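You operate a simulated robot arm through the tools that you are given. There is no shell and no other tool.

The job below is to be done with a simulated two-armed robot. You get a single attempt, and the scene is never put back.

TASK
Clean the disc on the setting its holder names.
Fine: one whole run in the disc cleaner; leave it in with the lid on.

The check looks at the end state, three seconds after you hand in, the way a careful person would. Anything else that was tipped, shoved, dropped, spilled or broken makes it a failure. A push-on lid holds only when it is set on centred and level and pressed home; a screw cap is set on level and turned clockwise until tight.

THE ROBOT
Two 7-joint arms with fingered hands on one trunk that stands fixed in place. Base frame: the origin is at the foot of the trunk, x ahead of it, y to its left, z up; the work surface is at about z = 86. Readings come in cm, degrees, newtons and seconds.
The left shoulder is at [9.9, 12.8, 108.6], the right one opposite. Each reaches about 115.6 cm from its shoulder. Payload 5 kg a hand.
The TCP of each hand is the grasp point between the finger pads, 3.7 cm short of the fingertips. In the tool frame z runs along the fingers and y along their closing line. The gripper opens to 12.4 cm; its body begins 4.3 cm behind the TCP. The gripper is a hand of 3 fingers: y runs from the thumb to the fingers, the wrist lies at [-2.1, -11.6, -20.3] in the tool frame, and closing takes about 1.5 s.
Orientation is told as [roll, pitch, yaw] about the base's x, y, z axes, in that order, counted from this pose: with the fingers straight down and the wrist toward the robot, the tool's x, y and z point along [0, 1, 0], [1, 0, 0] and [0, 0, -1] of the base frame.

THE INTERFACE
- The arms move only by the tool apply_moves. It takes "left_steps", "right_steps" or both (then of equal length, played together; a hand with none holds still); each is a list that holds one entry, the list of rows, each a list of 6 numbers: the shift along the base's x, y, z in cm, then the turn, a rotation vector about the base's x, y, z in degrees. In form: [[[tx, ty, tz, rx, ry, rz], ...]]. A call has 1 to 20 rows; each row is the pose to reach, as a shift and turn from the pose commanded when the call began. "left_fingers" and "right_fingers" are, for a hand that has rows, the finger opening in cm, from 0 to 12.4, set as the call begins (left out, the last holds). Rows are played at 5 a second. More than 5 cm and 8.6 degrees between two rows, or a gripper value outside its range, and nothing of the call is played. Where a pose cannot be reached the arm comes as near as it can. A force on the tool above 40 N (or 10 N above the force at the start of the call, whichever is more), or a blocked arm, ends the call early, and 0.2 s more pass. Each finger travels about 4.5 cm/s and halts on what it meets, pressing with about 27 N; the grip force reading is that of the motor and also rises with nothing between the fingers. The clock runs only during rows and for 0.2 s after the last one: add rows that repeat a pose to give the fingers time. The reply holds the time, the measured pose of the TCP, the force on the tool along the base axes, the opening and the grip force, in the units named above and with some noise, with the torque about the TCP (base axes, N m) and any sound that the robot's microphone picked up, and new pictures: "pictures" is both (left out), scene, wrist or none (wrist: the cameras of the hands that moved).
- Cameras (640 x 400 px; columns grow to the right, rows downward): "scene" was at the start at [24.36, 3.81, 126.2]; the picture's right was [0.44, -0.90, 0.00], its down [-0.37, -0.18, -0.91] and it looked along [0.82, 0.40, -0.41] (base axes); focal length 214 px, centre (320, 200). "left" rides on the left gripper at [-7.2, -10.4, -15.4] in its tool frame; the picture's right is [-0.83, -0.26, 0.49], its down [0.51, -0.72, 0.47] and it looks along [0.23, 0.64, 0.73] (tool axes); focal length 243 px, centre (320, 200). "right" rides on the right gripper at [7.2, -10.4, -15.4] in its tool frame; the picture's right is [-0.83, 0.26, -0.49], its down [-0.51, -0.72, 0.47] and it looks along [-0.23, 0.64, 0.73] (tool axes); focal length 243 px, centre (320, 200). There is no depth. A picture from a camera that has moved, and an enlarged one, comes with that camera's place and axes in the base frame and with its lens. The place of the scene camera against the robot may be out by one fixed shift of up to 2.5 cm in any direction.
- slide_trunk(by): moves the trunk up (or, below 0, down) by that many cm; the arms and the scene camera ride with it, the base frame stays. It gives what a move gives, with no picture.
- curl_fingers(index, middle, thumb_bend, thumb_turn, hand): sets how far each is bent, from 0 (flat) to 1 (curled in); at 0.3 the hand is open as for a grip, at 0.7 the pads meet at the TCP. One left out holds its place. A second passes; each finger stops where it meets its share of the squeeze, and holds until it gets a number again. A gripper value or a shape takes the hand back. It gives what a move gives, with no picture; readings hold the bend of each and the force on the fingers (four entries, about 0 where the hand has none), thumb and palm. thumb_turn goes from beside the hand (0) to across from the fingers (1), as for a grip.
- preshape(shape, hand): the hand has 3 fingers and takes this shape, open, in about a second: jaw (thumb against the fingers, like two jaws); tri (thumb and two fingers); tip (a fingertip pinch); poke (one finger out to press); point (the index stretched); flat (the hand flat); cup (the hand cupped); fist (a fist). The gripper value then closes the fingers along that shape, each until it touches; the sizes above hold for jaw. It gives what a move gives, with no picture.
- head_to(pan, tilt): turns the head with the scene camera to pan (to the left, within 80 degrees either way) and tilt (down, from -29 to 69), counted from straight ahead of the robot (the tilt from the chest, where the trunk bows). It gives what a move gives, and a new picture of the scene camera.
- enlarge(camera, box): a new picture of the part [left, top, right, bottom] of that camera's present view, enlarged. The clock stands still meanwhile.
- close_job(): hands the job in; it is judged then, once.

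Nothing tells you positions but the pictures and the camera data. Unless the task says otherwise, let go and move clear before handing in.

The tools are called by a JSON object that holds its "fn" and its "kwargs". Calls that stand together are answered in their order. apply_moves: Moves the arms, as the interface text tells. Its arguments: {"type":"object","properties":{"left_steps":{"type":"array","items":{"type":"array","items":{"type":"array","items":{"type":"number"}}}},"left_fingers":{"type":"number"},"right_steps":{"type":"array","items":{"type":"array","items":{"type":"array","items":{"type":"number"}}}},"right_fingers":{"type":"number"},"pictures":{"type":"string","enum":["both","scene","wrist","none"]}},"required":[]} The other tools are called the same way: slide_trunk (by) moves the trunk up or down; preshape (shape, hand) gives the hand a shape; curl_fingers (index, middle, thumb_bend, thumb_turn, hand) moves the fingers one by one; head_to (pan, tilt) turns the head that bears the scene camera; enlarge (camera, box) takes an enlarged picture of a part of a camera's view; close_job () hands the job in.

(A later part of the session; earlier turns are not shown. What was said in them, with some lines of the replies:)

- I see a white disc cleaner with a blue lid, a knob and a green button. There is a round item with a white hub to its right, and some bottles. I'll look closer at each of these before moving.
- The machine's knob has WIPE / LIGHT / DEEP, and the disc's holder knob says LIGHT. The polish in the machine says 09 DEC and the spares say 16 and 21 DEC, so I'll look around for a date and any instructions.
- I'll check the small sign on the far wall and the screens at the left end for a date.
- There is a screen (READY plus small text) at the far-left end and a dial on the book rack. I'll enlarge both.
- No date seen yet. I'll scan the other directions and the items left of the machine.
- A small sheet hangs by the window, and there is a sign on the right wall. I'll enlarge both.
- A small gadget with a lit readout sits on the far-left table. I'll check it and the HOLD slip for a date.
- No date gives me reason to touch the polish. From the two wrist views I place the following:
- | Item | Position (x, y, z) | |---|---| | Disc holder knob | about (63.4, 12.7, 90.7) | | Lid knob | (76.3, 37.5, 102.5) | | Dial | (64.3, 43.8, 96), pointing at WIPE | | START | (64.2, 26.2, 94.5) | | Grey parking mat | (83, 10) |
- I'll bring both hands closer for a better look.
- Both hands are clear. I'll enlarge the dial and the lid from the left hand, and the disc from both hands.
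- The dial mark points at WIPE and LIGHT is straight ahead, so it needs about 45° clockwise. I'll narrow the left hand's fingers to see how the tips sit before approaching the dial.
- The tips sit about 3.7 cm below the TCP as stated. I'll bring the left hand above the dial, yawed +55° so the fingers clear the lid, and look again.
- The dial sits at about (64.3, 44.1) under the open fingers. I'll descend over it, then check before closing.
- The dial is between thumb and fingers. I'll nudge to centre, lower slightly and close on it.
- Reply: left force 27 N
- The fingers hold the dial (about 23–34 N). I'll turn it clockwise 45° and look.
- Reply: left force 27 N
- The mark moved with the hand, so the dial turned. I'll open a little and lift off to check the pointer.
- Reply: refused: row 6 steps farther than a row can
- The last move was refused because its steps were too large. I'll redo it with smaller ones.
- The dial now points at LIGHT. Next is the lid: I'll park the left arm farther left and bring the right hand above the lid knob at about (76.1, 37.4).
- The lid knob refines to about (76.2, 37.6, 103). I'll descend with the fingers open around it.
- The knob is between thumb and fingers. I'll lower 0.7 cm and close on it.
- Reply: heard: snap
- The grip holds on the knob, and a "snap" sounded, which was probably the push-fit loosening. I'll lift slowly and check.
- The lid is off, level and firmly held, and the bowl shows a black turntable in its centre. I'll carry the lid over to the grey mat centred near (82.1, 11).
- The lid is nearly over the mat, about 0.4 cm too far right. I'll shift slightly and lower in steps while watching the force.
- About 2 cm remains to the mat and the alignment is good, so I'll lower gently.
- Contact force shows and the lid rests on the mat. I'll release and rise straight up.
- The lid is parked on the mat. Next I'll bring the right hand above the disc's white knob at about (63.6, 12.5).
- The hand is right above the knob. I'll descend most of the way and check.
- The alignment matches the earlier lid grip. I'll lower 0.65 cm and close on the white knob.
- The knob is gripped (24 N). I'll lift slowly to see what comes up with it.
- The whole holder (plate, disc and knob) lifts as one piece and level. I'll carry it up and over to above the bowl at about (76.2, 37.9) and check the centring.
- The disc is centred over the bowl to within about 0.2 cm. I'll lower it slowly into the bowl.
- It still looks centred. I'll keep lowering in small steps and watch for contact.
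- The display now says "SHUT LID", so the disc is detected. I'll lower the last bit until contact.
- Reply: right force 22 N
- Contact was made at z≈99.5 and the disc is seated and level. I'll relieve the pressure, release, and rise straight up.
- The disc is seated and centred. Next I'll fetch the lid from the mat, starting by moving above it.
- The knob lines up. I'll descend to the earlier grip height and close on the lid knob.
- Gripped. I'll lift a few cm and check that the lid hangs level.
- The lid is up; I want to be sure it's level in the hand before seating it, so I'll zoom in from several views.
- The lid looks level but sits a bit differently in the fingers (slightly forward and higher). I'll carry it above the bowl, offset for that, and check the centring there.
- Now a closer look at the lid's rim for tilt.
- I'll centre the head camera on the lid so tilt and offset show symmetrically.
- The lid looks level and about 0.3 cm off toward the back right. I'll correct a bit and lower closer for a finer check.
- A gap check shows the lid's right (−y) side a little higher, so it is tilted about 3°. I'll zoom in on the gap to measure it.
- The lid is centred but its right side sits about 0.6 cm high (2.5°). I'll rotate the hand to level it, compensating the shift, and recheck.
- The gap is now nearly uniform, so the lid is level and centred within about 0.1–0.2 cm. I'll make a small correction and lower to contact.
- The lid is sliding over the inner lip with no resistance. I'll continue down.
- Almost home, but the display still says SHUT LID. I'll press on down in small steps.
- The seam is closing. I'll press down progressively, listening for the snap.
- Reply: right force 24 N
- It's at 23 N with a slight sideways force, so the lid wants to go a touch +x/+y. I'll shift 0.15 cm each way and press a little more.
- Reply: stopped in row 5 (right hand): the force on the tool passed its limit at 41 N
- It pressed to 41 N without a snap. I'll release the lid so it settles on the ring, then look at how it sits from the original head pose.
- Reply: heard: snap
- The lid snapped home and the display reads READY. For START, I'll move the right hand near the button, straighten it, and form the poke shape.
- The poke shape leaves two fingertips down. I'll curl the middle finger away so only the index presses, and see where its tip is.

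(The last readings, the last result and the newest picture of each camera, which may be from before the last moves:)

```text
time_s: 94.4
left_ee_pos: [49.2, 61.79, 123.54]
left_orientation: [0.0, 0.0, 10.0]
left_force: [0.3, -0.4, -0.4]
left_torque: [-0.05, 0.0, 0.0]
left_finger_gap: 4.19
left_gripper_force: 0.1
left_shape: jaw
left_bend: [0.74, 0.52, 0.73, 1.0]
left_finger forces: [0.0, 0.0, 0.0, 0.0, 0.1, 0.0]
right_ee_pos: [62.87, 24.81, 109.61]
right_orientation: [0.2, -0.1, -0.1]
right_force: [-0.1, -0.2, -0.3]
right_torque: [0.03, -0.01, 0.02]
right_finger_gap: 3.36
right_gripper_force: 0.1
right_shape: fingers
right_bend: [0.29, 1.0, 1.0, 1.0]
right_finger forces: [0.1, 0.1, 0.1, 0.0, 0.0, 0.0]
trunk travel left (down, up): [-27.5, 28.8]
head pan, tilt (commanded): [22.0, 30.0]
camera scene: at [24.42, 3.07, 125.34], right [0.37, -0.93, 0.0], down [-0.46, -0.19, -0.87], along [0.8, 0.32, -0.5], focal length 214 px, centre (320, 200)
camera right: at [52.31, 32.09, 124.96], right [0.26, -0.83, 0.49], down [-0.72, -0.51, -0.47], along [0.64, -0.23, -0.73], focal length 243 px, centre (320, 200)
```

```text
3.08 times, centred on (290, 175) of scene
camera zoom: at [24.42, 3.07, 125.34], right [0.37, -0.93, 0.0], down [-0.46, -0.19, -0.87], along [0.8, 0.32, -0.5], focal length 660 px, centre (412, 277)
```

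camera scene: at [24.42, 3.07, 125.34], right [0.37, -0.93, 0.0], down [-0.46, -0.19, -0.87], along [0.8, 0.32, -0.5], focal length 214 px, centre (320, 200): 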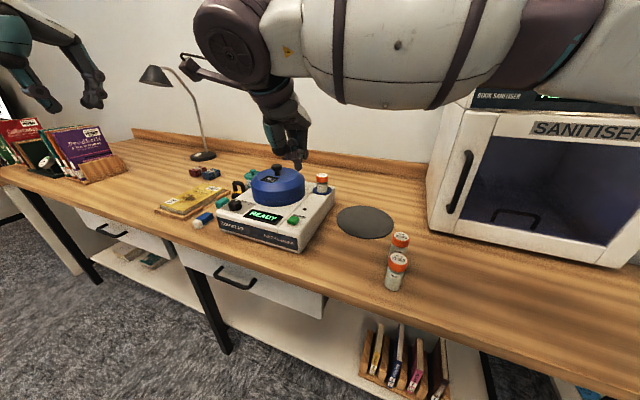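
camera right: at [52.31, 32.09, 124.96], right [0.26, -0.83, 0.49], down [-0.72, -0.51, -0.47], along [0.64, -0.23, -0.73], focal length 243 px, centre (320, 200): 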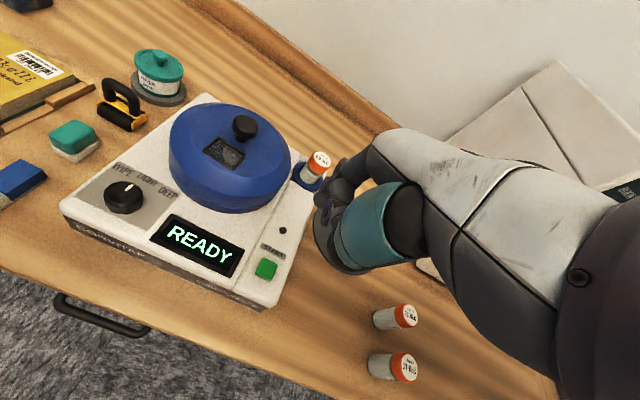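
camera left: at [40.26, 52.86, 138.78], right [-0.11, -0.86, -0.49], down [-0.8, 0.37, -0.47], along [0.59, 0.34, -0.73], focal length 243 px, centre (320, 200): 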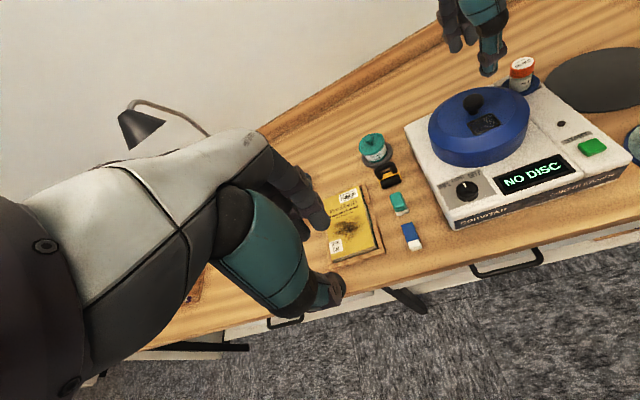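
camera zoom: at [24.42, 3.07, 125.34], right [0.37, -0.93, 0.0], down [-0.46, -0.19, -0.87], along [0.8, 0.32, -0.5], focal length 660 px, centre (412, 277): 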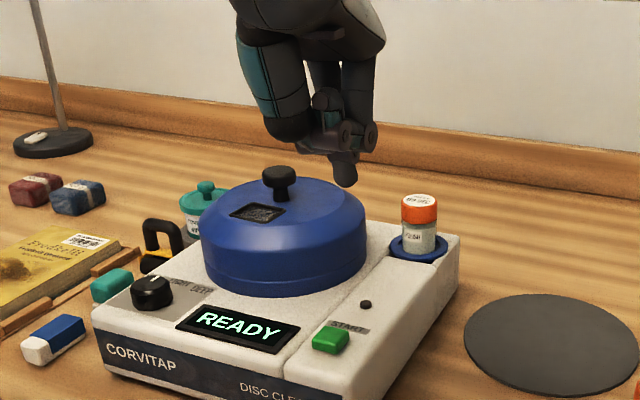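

That finger pose is hard to locate, so I'll go back to the poke shape, whose two tips sit at about TCP ±1.4 cm in y. I'll aim one tip at the START button's centre (64.2, 26.3).

{"fn": "preshape", "kwargs": {"hand": "right", "shape": "poke"}}

{"fn": "apply_moves", "kwargs": {"right_steps": [[[0.8, 0, -2, 0, 0, 0], [1.6, 0, -4.5, 0, 0, 0], [1.6, 0, -7, 0, 0, 0], [1.6, 0, -8, 0, 0, 0], [1.6, 0, -8, 0, 0, 0]]], "pictures": "both"}}

{"fn": "enlarge", "kwargs": {"camera": "right", "box": [200, 140, 400, 320]}}

{"fn": "enlarge", "kwargs": {"camera": "scene", "box": [250, 150, 340, 240]}}

{"fn": "enlarge", "kwargs": {"camera": "left", "box": [510, 60, 630, 180]}}

```text
time_s: 95.3
left_ee_pos: [49.2, 61.84, 123.62]
left_orientation: [0.0, -0.1, 10.0]
left_force: [0.0, -0.3, 0.8]
left_torque: [0.0, -0.03, 0.02]
left_finger_gap: 4.18
left_gripper_force: 0.0
left_shape: jaw
left_bend: [0.74, 0.52, 0.73, 1.0]
left_finger forces: [0.0, 0.1, 0.0, 0.1, 0.0, 0.1]
right_ee_pos: [62.87, 24.87, 109.61]
right_orientation: [0.1, 0.1, -0.2]
right_force: [0.1, -0.5, -0.2]
right_torque: [-0.02, 0.0, -0.04]
right_finger_gap: 0.0
right_gripper_force: 0.1
right_shape: poke
right_bend: [0.7, 0.7, 1.0, 1.0]
right_finger forces: [0.0, 0.0, 0.0, 0.0, 0.0, 0.1]
trunk travel left (down, up): [-27.5, 28.8]
head pan, tilt (commanded): [22.0, 30.0]
```

```text
time_s: 96.5
left_ee_pos: [49.25, 61.88, 123.54]
left_orientation: [0.0, 0.0, 9.9]
left_force: [0.3, 0.1, -0.2]
left_torque: [-0.02, -0.01, 0.0]
left_finger_gap: 4.18
left_gripper_force: 0.1
left_shape: jaw
left_bend: [0.74, 0.52, 0.73, 1.0]
left_finger forces: [0.0, 0.0, 0.0, 0.0, 0.0, 0.0]
right_ee_pos: [64.44, 25.04, 101.59]
right_orientation: [0.0, 0.0, -0.1]
right_force: [0.1, 0.9, 0.4]
right_torque: [-0.03, 0.03, 0.0]
right_finger_gap: 0.0
right_gripper_force: 0.0
right_shape: poke
right_bend: [0.7, 0.7, 1.0, 1.0]
right_finger forces: [0.1, 0.0, 0.0, 0.1, 0.0, 0.0]
trunk travel left (down, up): [-27.5, 28.8]
head pan, tilt (commanded): [22.0, 30.0]
camera scene: at [24.46, 3.11, 125.33], right [0.37, -0.93, 0.0], down [-0.46, -0.19, -0.87], along [0.8, 0.32, -0.5], focal length 214 px, centre (320, 200)
camera right: at [53.94, 32.28, 116.9], right [0.26, -0.83, 0.49], down [-0.72, -0.51, -0.47], along [0.64, -0.23, -0.73], focal length 243 px, centre (320, 200)
```

scene: 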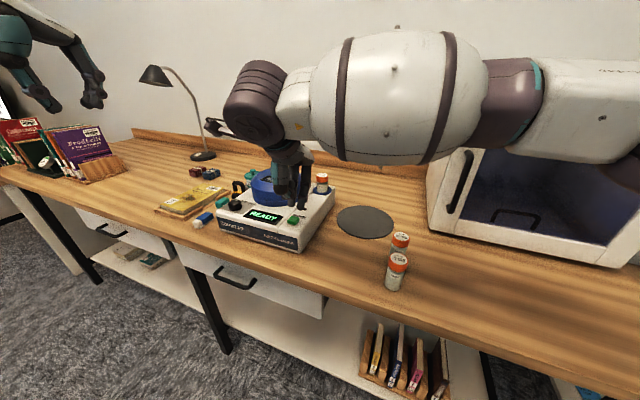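
right: 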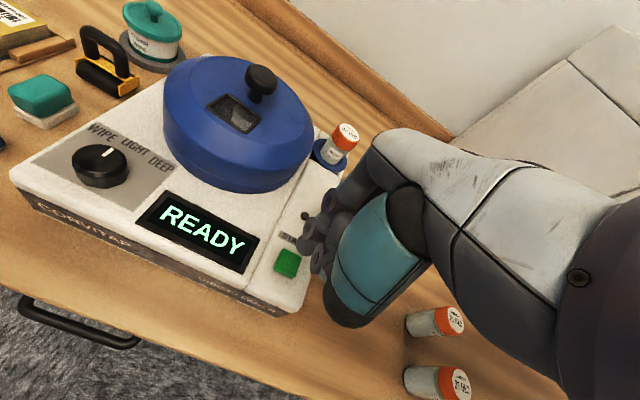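

```text
2.22 times, centred on (300, 230) of right
camera zoom: at [53.94, 32.28, 116.9], right [0.26, -0.83, 0.49], down [-0.72, -0.51, -0.47], along [0.64, -0.23, -0.73], focal length 539 px, centre (364, 133)
```

zoom: 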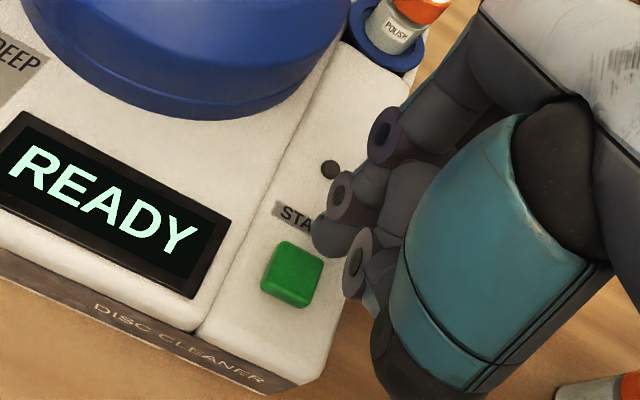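

```text
4.44 times, centred on (295, 195) of scene
camera zoom: at [24.46, 3.11, 125.33], right [0.37, -0.93, 0.0], down [-0.46, -0.19, -0.87], along [0.8, 0.32, -0.5], focal length 953 px, centre (431, 222)
```

zoom: 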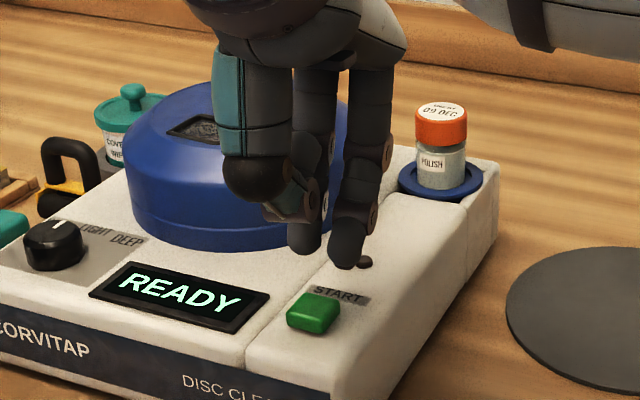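

```text
3.33 times, centred on (570, 120) of left
camera zoom: at [40.26, 52.91, 138.76], right [-0.11, -0.86, -0.49], down [-0.8, 0.37, -0.47], along [0.59, 0.34, -0.73], focal length 809 px, centre (-513, 467)
```

zoom: 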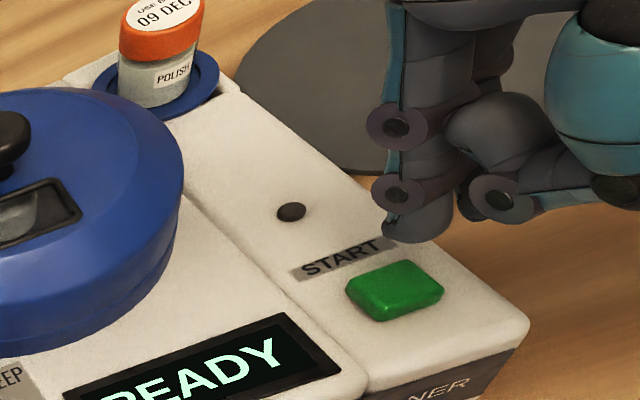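

One fingertip is at about (64.8, 26.3), almost over the button. I'll shift 0.6 cm back and lower toward it.

{"fn": "apply_moves", "kwargs": {"right_steps": [[[-0.3, 0, -0.8, 0, 0, 0], [-0.6, 0, -1.6, 0, 0, 0], [-0.6, 0, -2.0, 0, 0, 0], [-0.6, 0, -2.0, 0, 0, 0]]], "pictures": "none"}}

{"fn": "enlarge", "kwargs": {"camera": "scene", "box": [250, 170, 340, 250]}}

{"fn": "enlarge", "kwargs": {"camera": "left", "box": [510, 60, 630, 180]}}

{"fn": "enlarge", "kwargs": {"camera": "right", "box": [200, 140, 400, 320]}}

```text
time_s: 97.5
left_ee_pos: [49.34, 61.72, 123.5]
left_orientation: [0.0, 0.0, 10.1]
left_force: [-0.3, 0.4, -0.4]
left_torque: [-0.01, 0.05, 0.03]
left_finger_gap: 4.22
left_gripper_force: 0.1
left_shape: jaw
left_bend: [0.74, 0.52, 0.73, 1.0]
left_finger forces: [0.1, 0.0, 0.0, 0.0, 0.1, 0.1]
right_ee_pos: [64.02, 25.04, 99.58]
right_orientation: [0.0, -0.1, -0.2]
right_force: [-0.5, 0.3, 0.0]
right_torque: [0.0, -0.01, 0.0]
right_finger_gap: 0.01
right_gripper_force: 0.0
right_shape: poke
right_bend: [0.7, 0.7, 1.0, 1.0]
right_finger forces: [0.0, 0.0, 0.0, 0.1, 0.1, 0.1]
trunk travel left (down, up): [-27.5, 28.8]
head pan, tilt (commanded): [22.0, 30.0]
```

```text
5.00 times, centred on (295, 210) of scene
camera zoom: at [24.47, 3.11, 125.32], right [0.37, -0.93, 0.0], down [-0.46, -0.19, -0.87], along [0.8, 0.32, -0.5], focal length 1072 px, centre (445, 150)
```

zoom: 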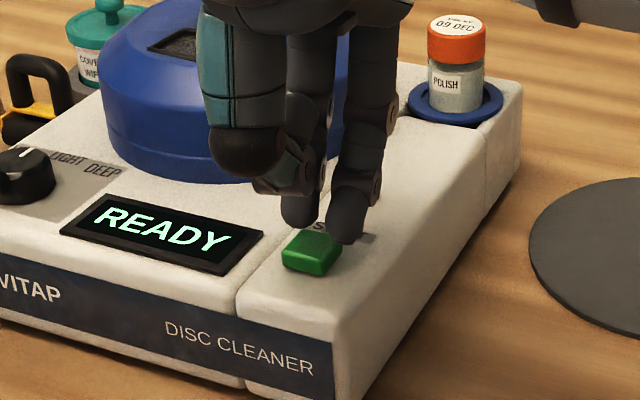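

```text
3.33 times, centred on (570, 120) of left
camera zoom: at [40.28, 52.91, 138.76], right [-0.11, -0.86, -0.49], down [-0.8, 0.37, -0.47], along [0.59, 0.34, -0.73], focal length 809 px, centre (-513, 467)
```

zoom: 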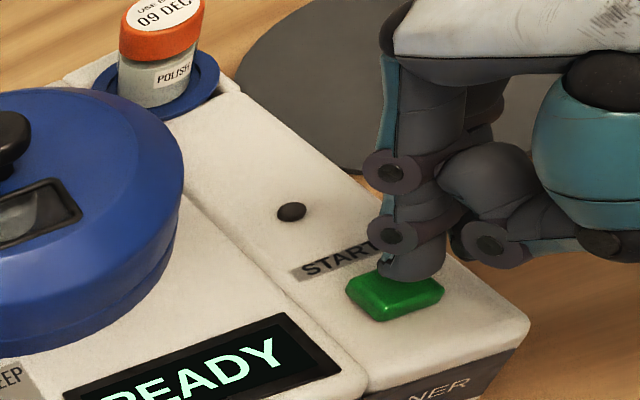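

```text
2.22 times, centred on (300, 230) of right
camera zoom: at [53.39, 32.26, 114.86], right [0.26, -0.83, 0.49], down [-0.72, -0.51, -0.47], along [0.64, -0.23, -0.73], focal length 539 px, centre (364, 133)
```

zoom: 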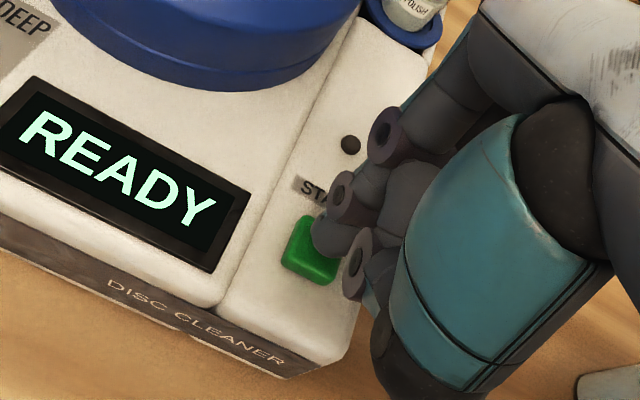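

The tip is just above the button. I'll shift slightly and press down in small steps.

{"fn": "apply_moves", "kwargs": {"right_steps": [[[-0.15, 0.3, 0, 0, 0, 0], [-0.15, 0.3, -0.3, 0, 0, 0], [-0.15, 0.3, -0.6, 0, 0, 0], [-0.15, 0.3, -0.6, 0, 0, 0]]], "pictures": "none"}}

{"fn": "enlarge", "kwargs": {"camera": "scene", "box": [250, 170, 340, 250]}}

```text
time_s: 98.5
left_ee_pos: [49.21, 61.76, 123.57]
left_orientation: [0.0, 0.1, 10.0]
left_force: [-1.1, -0.1, -0.7]
left_torque: [0.03, 0.01, 0.03]
left_finger_gap: 4.19
left_gripper_force: 0.0
left_shape: jaw
left_bend: [0.74, 0.52, 0.73, 1.0]
left_finger forces: [0.1, 0.0, 0.0, 0.1, 0.0, 0.0]
right_ee_pos: [63.66, 25.36, 98.95]
right_orientation: [0.1, 0.0, -0.1]
right_force: [0.5, -0.4, -0.3]
right_torque: [0.0, 0.01, -0.01]
right_finger_gap: 0.0
right_gripper_force: 0.2
right_shape: poke
right_bend: [0.7, 0.7, 1.0, 1.0]
right_finger forces: [0.1, 0.1, 0.0, 0.0, 0.0, 0.0]
trunk travel left (down, up): [-27.5, 28.8]
head pan, tilt (commanded): [22.0, 30.0]
```

```text
5.00 times, centred on (295, 210) of scene
camera zoom: at [24.47, 3.11, 125.32], right [0.37, -0.93, 0.0], down [-0.46, -0.19, -0.87], along [0.8, 0.32, -0.5], focal length 1072 px, centre (445, 150)
```

zoom: 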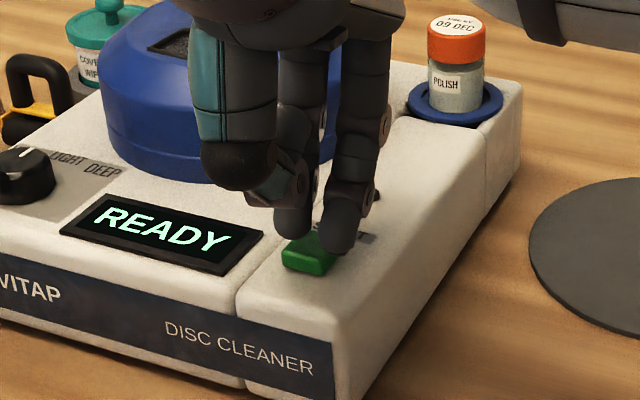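

{"fn": "enlarge", "kwargs": {"camera": "right", "box": [250, 190, 350, 290]}}

{"fn": "enlarge", "kwargs": {"camera": "left", "box": [550, 100, 630, 170]}}

{"fn": "enlarge", "kwargs": {"camera": "scene", "box": [280, 195, 330, 235]}}

```text
4.00 times, centred on (300, 240) of right
camera zoom: at [53.13, 32.55, 114.29], right [0.26, -0.83, 0.49], down [-0.72, -0.51, -0.47], along [0.64, -0.23, -0.73], focal length 970 px, centre (400, 40)
```

zoom: 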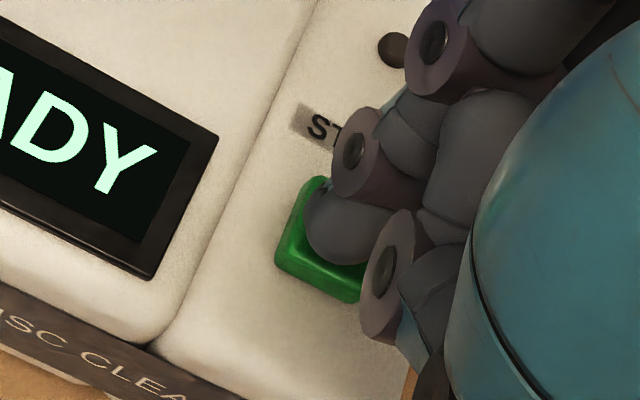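

```text
5.71 times, centred on (590, 135) of left
camera zoom: at [40.28, 52.91, 138.76], right [-0.11, -0.86, -0.49], down [-0.8, 0.37, -0.47], along [0.59, 0.34, -0.73], focal length 1386 px, centre (-1223, 571)
```

zoom: 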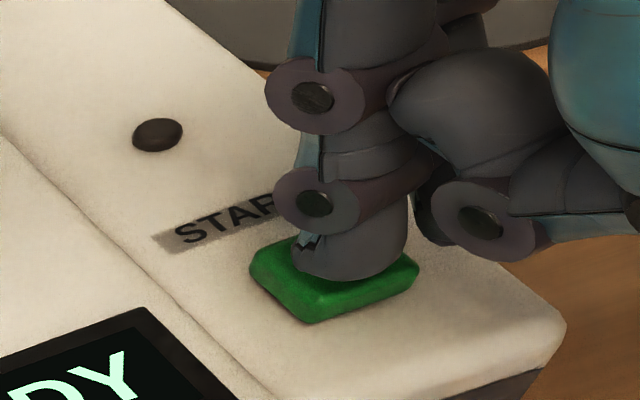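

```text
10.00 times, centred on (305, 215) of scene
camera zoom: at [24.47, 3.11, 125.32], right [0.37, -0.93, 0.0], down [-0.46, -0.19, -0.87], along [0.8, 0.32, -0.5], focal length 2145 px, centre (470, 50)
```

zoom: 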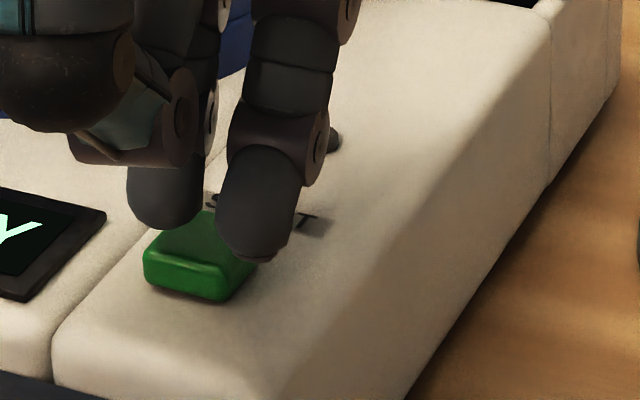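

Triangulating puts the tip at about (63.65, 27.0, bottom 95.3). I'll shift 0.5 cm right and 0.4 cm forward to centre it, then press.

{"fn": "apply_moves", "kwargs": {"right_steps": [[[0.4, -0.5, 0.1, 0, 0, 0], [0.4, -0.5, -0.2, 0, 0, 0], [0.4, -0.5, -0.4, 0, 0, 0], [0.4, -0.5, -0.4, 0, 0, 0]]], "pictures": "none"}}

{"fn": "enlarge", "kwargs": {"camera": "scene", "box": [250, 170, 340, 250]}}

```text
time_s: 99.5
left_ee_pos: [49.22, 61.8, 123.56]
left_orientation: [0.0, 0.1, 10.0]
left_force: [0.0, -0.5, -0.6]
left_torque: [0.02, -0.02, 0.0]
left_finger_gap: 4.21
left_gripper_force: 0.0
left_shape: jaw
left_bend: [0.74, 0.52, 0.73, 1.0]
left_finger forces: [0.1, 0.0, 0.0, 0.0, 0.0, 0.1]
right_ee_pos: [64.04, 24.77, 98.58]
right_orientation: [0.0, 0.0, -0.2]
right_force: [0.2, -0.9, 0.7]
right_torque: [0.01, 0.01, -0.04]
right_finger_gap: 0.0
right_gripper_force: 0.1
right_shape: poke
right_bend: [0.7, 0.7, 1.0, 1.0]
right_finger forces: [0.1, 0.0, 0.1, 0.1, 0.0, 0.0]
trunk travel left (down, up): [-27.5, 28.8]
head pan, tilt (commanded): [22.0, 30.0]
```

```text
5.00 times, centred on (295, 210) of scene
camera zoom: at [24.47, 3.11, 125.32], right [0.37, -0.93, 0.0], down [-0.46, -0.19, -0.87], along [0.8, 0.32, -0.5], focal length 1072 px, centre (445, 150)
```

zoom: 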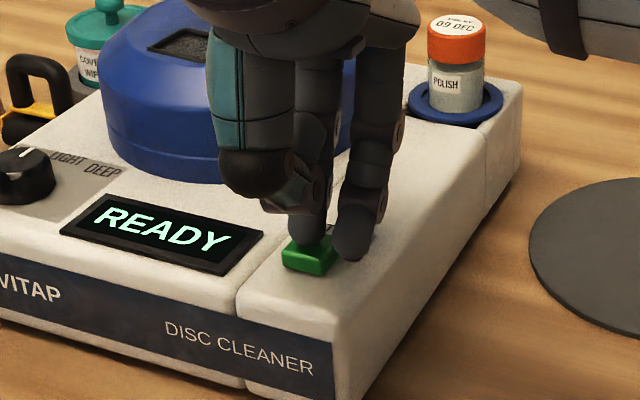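

Now the tip is right on the button. I'll press a bit lower in small steps and check the display.

{"fn": "apply_moves", "kwargs": {"right_steps": [[[0, 0, -0.15, 0, 0, 0], [0, 0, -0.3, 0, 0, 0], [0, 0, -0.3, 0, 0, 0]]], "pictures": "none"}}

{"fn": "enlarge", "kwargs": {"camera": "scene", "box": [250, 170, 340, 250]}}

```text
time_s: 100.3
left_ee_pos: [49.2, 61.85, 123.44]
left_orientation: [0.0, 0.0, 10.0]
left_force: [0.1, -0.4, 0.3]
left_torque: [-0.03, 0.01, 0.01]
left_finger_gap: 4.19
left_gripper_force: 0.0
left_shape: jaw
left_bend: [0.74, 0.52, 0.73, 1.0]
left_finger forces: [0.0, 0.1, 0.0, 0.0, 0.0, 0.1]
right_ee_pos: [64.03, 24.76, 98.12]
right_orientation: [0.0, -0.1, -0.1]
right_force: [0.0, 0.7, 2.0]
right_torque: [0.03, 0.03, -0.04]
right_finger_gap: 0.0
right_gripper_force: 0.0
right_shape: poke
right_bend: [0.7, 0.7, 1.0, 1.0]
right_finger forces: [1.2, 0.1, 0.1, 0.0, 0.0, 0.0]
trunk travel left (down, up): [-27.5, 28.8]
head pan, tilt (commanded): [22.0, 30.0]
```

```text
5.00 times, centred on (295, 210) of scene
camera zoom: at [24.47, 3.11, 125.33], right [0.37, -0.93, 0.0], down [-0.46, -0.19, -0.87], along [0.8, 0.32, -0.5], focal length 1072 px, centre (445, 150)
```

zoom: 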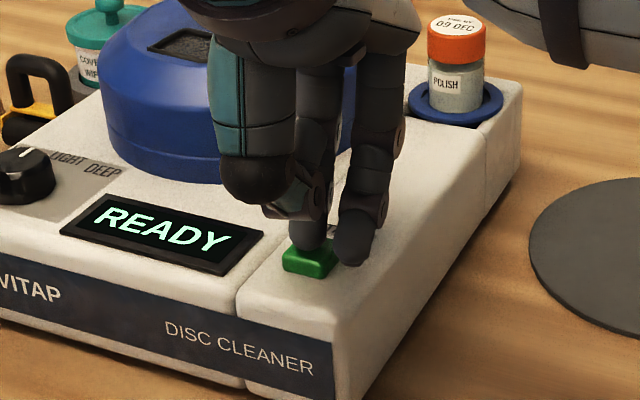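

Contact is felt (2 N). I'll press a little more.

{"fn": "apply_moves", "kwargs": {"right_steps": [[[0, 0, -0.15, 0, 0, 0], [0, 0, -0.3, 0, 0, 0]]], "pictures": "none"}}

{"fn": "enlarge", "kwargs": {"camera": "scene", "box": [250, 170, 340, 250]}}

```text
time_s: 100.9
left_ee_pos: [49.24, 61.9, 123.59]
left_orientation: [0.0, 0.0, 10.0]
left_force: [-0.4, 0.2, -0.1]
left_torque: [-0.01, -0.03, 0.0]
left_finger_gap: 4.18
left_gripper_force: 0.2
left_shape: jaw
left_bend: [0.74, 0.52, 0.73, 1.0]
left_finger forces: [0.0, 0.0, 0.0, 0.0, 0.0, 0.1]
right_ee_pos: [64.15, 24.71, 97.99]
right_orientation: [0.1, -0.2, -0.1]
right_force: [0.9, 0.5, 3.5]
right_torque: [0.01, -0.01, 0.02]
right_finger_gap: 0.0
right_gripper_force: 0.1
right_shape: poke
right_bend: [0.7, 0.7, 1.0, 1.0]
right_finger forces: [3.1, 0.0, 0.1, 0.0, 0.1, 0.0]
trunk travel left (down, up): [-27.5, 28.8]
head pan, tilt (commanded): [22.0, 30.0]
heard: click
```

```text
5.00 times, centred on (295, 210) of scene
camera zoom: at [24.45, 3.11, 125.33], right [0.37, -0.93, 0.0], down [-0.46, -0.19, -0.87], along [0.8, 0.32, -0.5], focal length 1072 px, centre (445, 150)
```

zoom: 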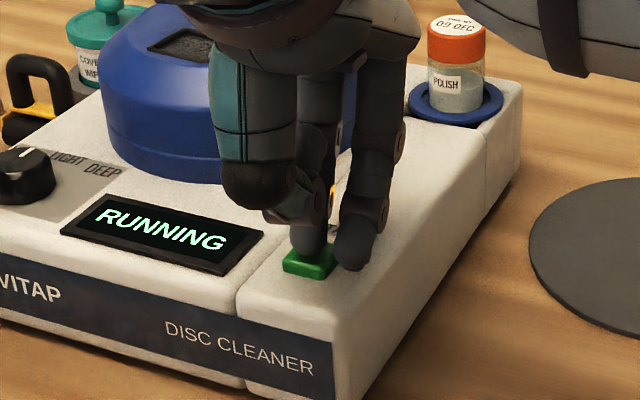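

There was a click and the display reads RUNNING. I'll lift the hand straight up and move it clear, then wait out the run.

{"fn": "apply_moves", "kwargs": {"right_steps": [[[0, 0, 1, 0, 0, 0], [0, 0, 3, 0, 0, 0], [0, 0, 6, 0, 0, 0], [0, 0, 10, 0, 0, 0], [-1, -3, 13, 0, 0, 0], [-2, -7, 15, 0, 0, 0], [-3, -11, 16, 0, 0, 0], [-4, -15, 17, 0, 0, 0], [-4, -18, 18, 0, 0, 0], [-4, -18, 18, 0, 0, 0]]], "pictures": "scene"}}

{"fn": "enlarge", "kwargs": {"camera": "scene", "box": [210, 140, 350, 260]}}

{"fn": "enlarge", "kwargs": {"camera": "left", "box": [420, 40, 620, 220]}}

```text
time_s: 103.1
left_ee_pos: [49.29, 61.84, 123.46]
left_orientation: [0.1, -0.1, 10.0]
left_force: [-0.2, 0.3, 0.2]
left_torque: [-0.02, -0.01, -0.04]
left_finger_gap: 4.2
left_gripper_force: 0.0
left_shape: jaw
left_bend: [0.74, 0.52, 0.73, 1.0]
left_finger forces: [0.1, 0.1, 0.1, 0.0, 0.0, 0.0]
right_ee_pos: [59.98, 6.83, 115.65]
right_orientation: [0.0, -0.1, -0.1]
right_force: [-0.5, 0.9, 0.7]
right_torque: [-0.03, 0.0, 0.02]
right_finger_gap: 0.0
right_gripper_force: 0.1
right_shape: poke
right_bend: [0.7, 0.7, 1.0, 1.0]
right_finger forces: [0.1, 0.0, 0.1, 0.0, 0.0, 0.0]
trunk travel left (down, up): [-27.5, 28.8]
head pan, tilt (commanded): [22.0, 30.0]
camera scene: at [24.48, 3.18, 125.32], right [0.37, -0.93, 0.0], down [-0.46, -0.19, -0.87], along [0.8, 0.32, -0.5], focal length 214 px, centre (320, 200)
```

scene: 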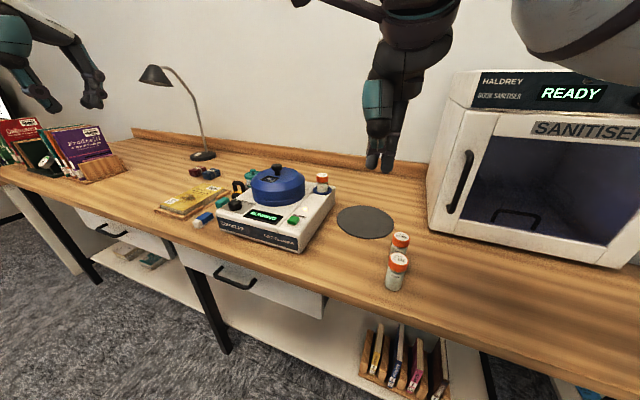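

```text
3.33 times, centred on (280, 200) of scene
camera zoom: at [24.48, 3.18, 125.32], right [0.37, -0.93, 0.0], down [-0.46, -0.19, -0.87], along [0.8, 0.32, -0.5], focal length 715 px, centre (453, 200)
```

zoom: 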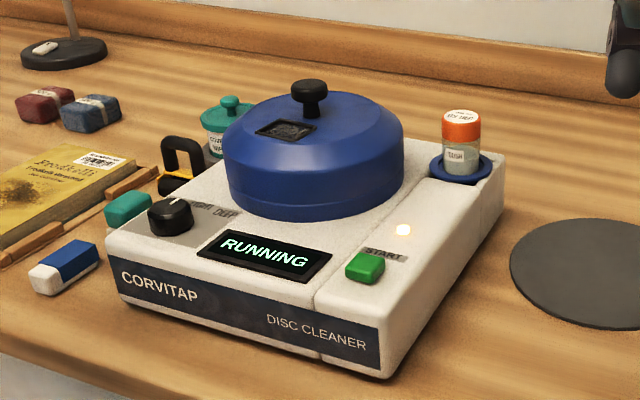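

```text
2.22 times, centred on (520, 130) of left
camera zoom: at [40.3, 52.99, 138.71], right [-0.11, -0.86, -0.49], down [-0.8, 0.37, -0.47], along [0.59, 0.34, -0.73], focal length 539 px, centre (-124, 356)
```

zoom: 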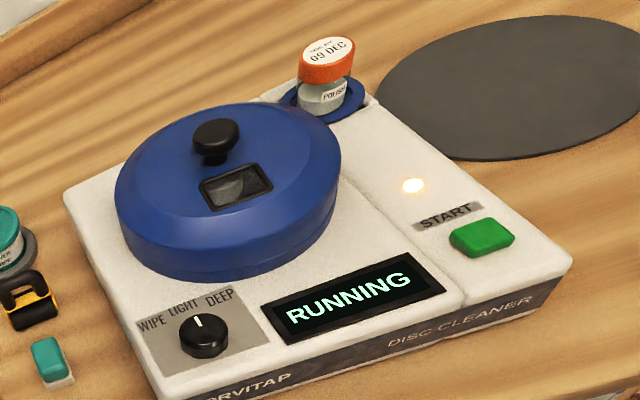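

The machine is RUNNING with its lamp on. I'll hold still and wait.

{"fn": "apply_moves", "kwargs": {"right_steps": [[[0, 0, 0, 0, 0, 0], [0, 0, 0, 0, 0, 0], [0, 0, 0, 0, 0, 0], [0, 0, 0, 0, 0, 0], [0, 0, 0, 0, 0, 0], [0, 0, 0, 0, 0, 0], [0, 0, 0, 0, 0, 0], [0, 0, 0, 0, 0, 0], [0, 0, 0, 0, 0, 0], [0, 0, 0, 0, 0, 0], [0, 0, 0, 0, 0, 0], [0, 0, 0, 0, 0, 0], [0, 0, 0, 0, 0, 0], [0, 0, 0, 0, 0, 0], [0, 0, 0, 0, 0, 0], [0, 0, 0, 0, 0, 0], [0, 0, 0, 0, 0, 0], [0, 0, 0, 0, 0, 0], [0, 0, 0, 0, 0, 0], [0, 0, 0, 0, 0, 0]]], "pictures": "none"}}

{"fn": "enlarge", "kwargs": {"camera": "scene", "box": [210, 140, 350, 260]}}

{"fn": "apply_moves", "kwargs": {"right_steps": [[[0, 0, 0, 0, 0, 0], [0, 0, 0, 0, 0, 0], [0, 0, 0, 0, 0, 0], [0, 0, 0, 0, 0, 0], [0, 0, 0, 0, 0, 0], [0, 0, 0, 0, 0, 0], [0, 0, 0, 0, 0, 0], [0, 0, 0, 0, 0, 0], [0, 0, 0, 0, 0, 0], [0, 0, 0, 0, 0, 0], [0, 0, 0, 0, 0, 0], [0, 0, 0, 0, 0, 0], [0, 0, 0, 0, 0, 0], [0, 0, 0, 0, 0, 0], [0, 0, 0, 0, 0, 0], [0, 0, 0, 0, 0, 0], [0, 0, 0, 0, 0, 0], [0, 0, 0, 0, 0, 0], [0, 0, 0, 0, 0, 0], [0, 0, 0, 0, 0, 0]]], "pictures": "none"}}

{"fn": "enlarge", "kwargs": {"camera": "scene", "box": [210, 140, 350, 260]}}

```text
time_s: 107.3
left_ee_pos: [49.16, 61.72, 123.61]
left_orientation: [0.0, -0.1, 10.0]
left_force: [0.2, 0.3, 0.6]
left_torque: [0.02, -0.02, -0.03]
left_finger_gap: 4.23
left_gripper_force: 0.0
left_shape: jaw
left_bend: [0.74, 0.52, 0.73, 1.0]
left_finger forces: [0.0, 0.1, 0.0, 0.1, 0.1, 0.1]
right_ee_pos: [59.93, 6.89, 115.77]
right_orientation: [0.0, 0.0, -0.1]
right_force: [0.6, 0.2, -0.4]
right_torque: [-0.01, 0.03, 0.01]
right_finger_gap: 0.0
right_gripper_force: 0.0
right_shape: poke
right_bend: [0.7, 0.7, 1.0, 1.0]
right_finger forces: [0.1, 0.0, 0.1, 0.0, 0.0, 0.0]
trunk travel left (down, up): [-27.5, 28.8]
head pan, tilt (commanded): [22.0, 30.0]
```

```text
3.33 times, centred on (280, 200) of scene
camera zoom: at [24.48, 3.11, 125.32], right [0.37, -0.93, 0.0], down [-0.46, -0.19, -0.87], along [0.8, 0.32, -0.5], focal length 715 px, centre (453, 200)
```

zoom: 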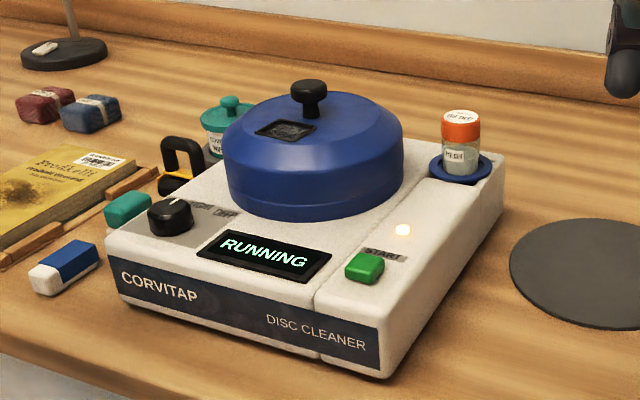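

```text
time_s: 111.5
left_ee_pos: [49.25, 61.83, 123.5]
left_orientation: [0.0, 0.0, 10.0]
left_force: [0.1, -0.7, -0.7]
left_torque: [0.01, -0.01, 0.01]
left_finger_gap: 4.18
left_gripper_force: 0.2
left_shape: jaw
left_bend: [0.74, 0.52, 0.73, 1.0]
left_finger forces: [0.0, 0.0, 0.0, 0.0, 0.1, 0.0]
right_ee_pos: [60.03, 6.93, 115.66]
right_orientation: [0.1, -0.1, -0.1]
right_force: [-0.6, 0.2, -0.2]
right_torque: [-0.01, 0.04, 0.01]
right_finger_gap: 0.02
right_gripper_force: 0.1
right_shape: poke
right_bend: [0.7, 0.7, 1.0, 1.0]
right_finger forces: [0.1, 0.0, 0.0, 0.0, 0.0, 0.0]
trunk travel left (down, up): [-27.5, 28.8]
head pan, tilt (commanded): [22.0, 30.0]
```

```text
3.33 times, centred on (280, 200) of scene
camera zoom: at [24.48, 3.11, 125.32], right [0.37, -0.93, 0.0], down [-0.46, -0.19, -0.87], along [0.8, 0.32, -0.5], focal length 715 px, centre (453, 200)
```

zoom: 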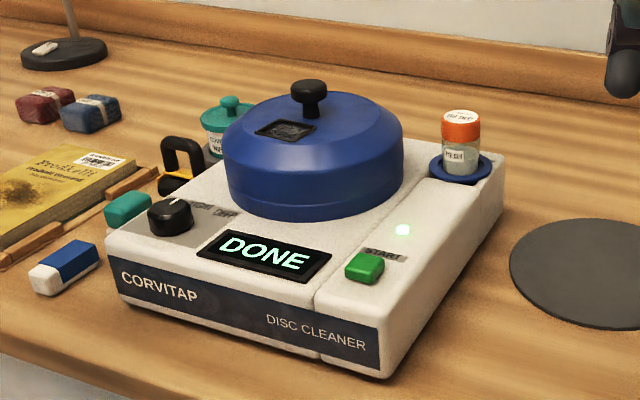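

The run finished: DONE with a green lamp. I'll do a last check of the dial, the lid seam and the surroundings.

{"fn": "enlarge", "kwargs": {"camera": "left", "box": [400, 40, 600, 220]}}

{"fn": "enlarge", "kwargs": {"camera": "scene", "box": [180, 150, 300, 240]}}

{"fn": "apply_moves", "kwargs": {"left_steps": [[[0, 0, 0, 0, 0, 0]]], "right_steps": [[[0, 0, 2, 0, 0, 0]]], "pictures": "both"}}

{"fn": "enlarge", "kwargs": {"camera": "scene", "box": [320, 180, 440, 300]}}

```text
2.22 times, centred on (500, 130) of left
camera zoom: at [40.29, 52.91, 138.75], right [-0.11, -0.86, -0.49], down [-0.8, 0.37, -0.47], along [0.59, 0.34, -0.73], focal length 539 px, centre (-80, 356)
```

zoom: 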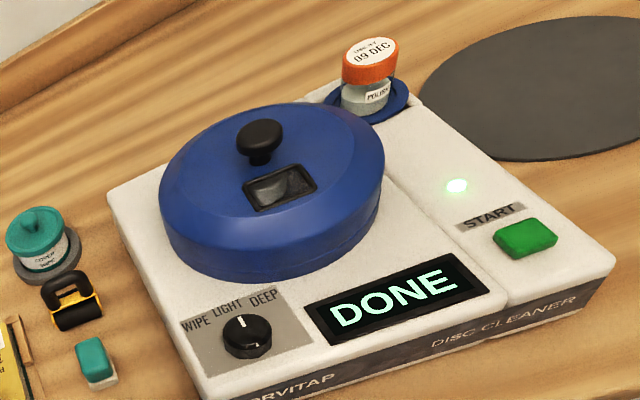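

```text
4.44 times, centred on (240, 195) of scene
camera zoom: at [24.48, 3.11, 125.32], right [0.37, -0.93, 0.0], down [-0.46, -0.19, -0.87], along [0.8, 0.32, -0.5], focal length 953 px, centre (676, 222)
```

zoom: 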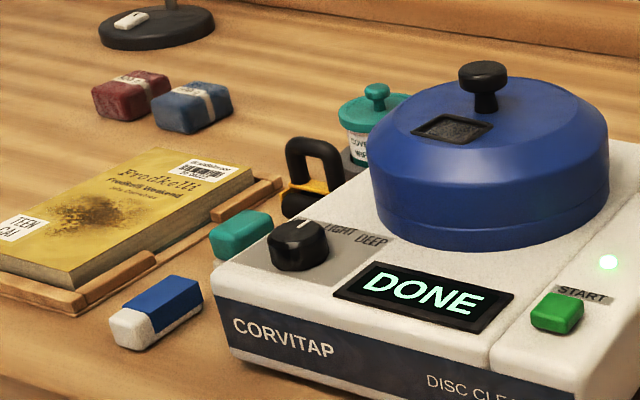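

```text
time_s: 111.9
left_ee_pos: [49.21, 61.83, 123.45]
left_orientation: [0.1, 0.0, 10.0]
left_force: [-0.2, 0.4, -0.4]
left_torque: [0.04, -0.02, 0.01]
left_finger_gap: 4.18
left_gripper_force: 0.1
left_shape: jaw
left_bend: [0.74, 0.52, 0.73, 1.0]
left_finger forces: [0.1, 0.0, 0.0, 0.0, 0.0, 0.1]
right_ee_pos: [59.95, 6.83, 117.87]
right_orientation: [0.0, -0.1, -0.1]
right_force: [0.1, -0.2, -0.9]
right_torque: [-0.02, -0.02, 0.0]
right_finger_gap: 0.02
right_gripper_force: 0.1
right_shape: poke
right_bend: [0.7, 0.7, 1.0, 1.0]
right_finger forces: [0.0, 0.0, 0.1, 0.1, 0.0, 0.1]
trunk travel left (down, up): [-27.5, 28.8]
head pan, tilt (commanded): [22.0, 30.0]
camera scene: at [24.41, 3.13, 125.34], right [0.37, -0.93, 0.0], down [-0.46, -0.19, -0.87], along [0.8, 0.32, -0.5], focal length 214 px, centre (320, 200)
camera right: at [49.42, 14.05, 133.19], right [0.26, -0.83, 0.49], down [-0.72, -0.51, -0.47], along [0.64, -0.23, -0.73], focal length 243 px, centre (320, 200)
camera left: at [40.21, 52.94, 138.77], right [-0.11, -0.86, -0.49], down [-0.8, 0.37, -0.47], along [0.59, 0.34, -0.73], focal length 243 px, centre (320, 200)
```

scene: 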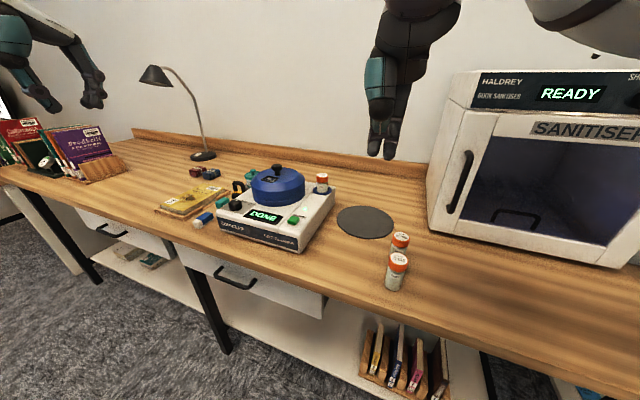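
right: 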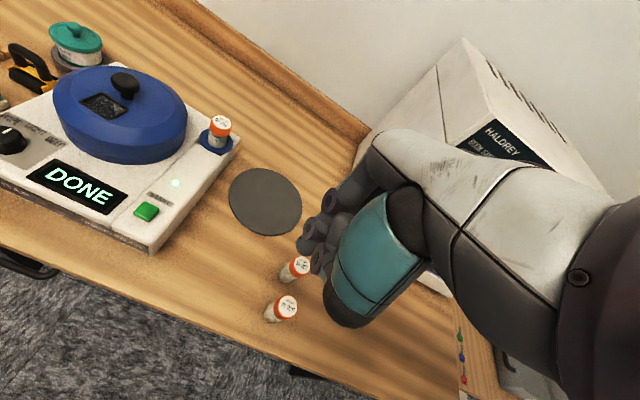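
left: 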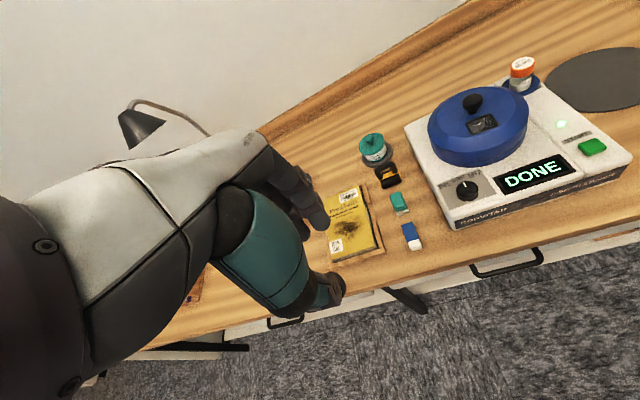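

```text
3.33 times, centred on (380, 240) of scene
camera zoom: at [24.41, 3.13, 125.34], right [0.37, -0.93, 0.0], down [-0.46, -0.19, -0.87], along [0.8, 0.32, -0.5], focal length 715 px, centre (120, 67)
```

zoom: 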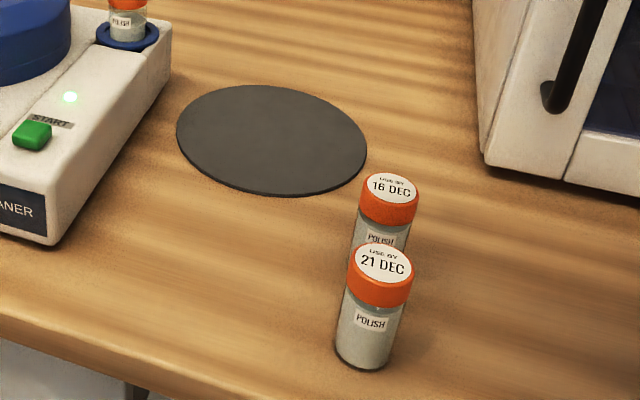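

The display reads DONE with the dial on LIGHT. The disc is inside with the lid seated level, both hands are clear, and nothing else has moved. I'm handing in.

{"fn": "close_job", "kwargs": {}}

```text
The job is handed in.
```

The disc has been through one whole run in the disc cleaner on LIGHT, the setting named on its holder. The display read DONE with a green lamp when I handed in.

- **Disc and lid:** the disc is still inside on its holder. The lid is on and level; it snapped home before the run.
- **Dial:** it was on WIPE. I turned it to LIGHT, and it was still there at the end.
- **Polish:** I left the bottle in the machine (use by 09 DEC) and the two spares alone. I found no current date in the room, and the machine ran without complaint.
- **Other things:** in the last pictures nothing else on the bench looked tipped or shoved, and both hands were clear.
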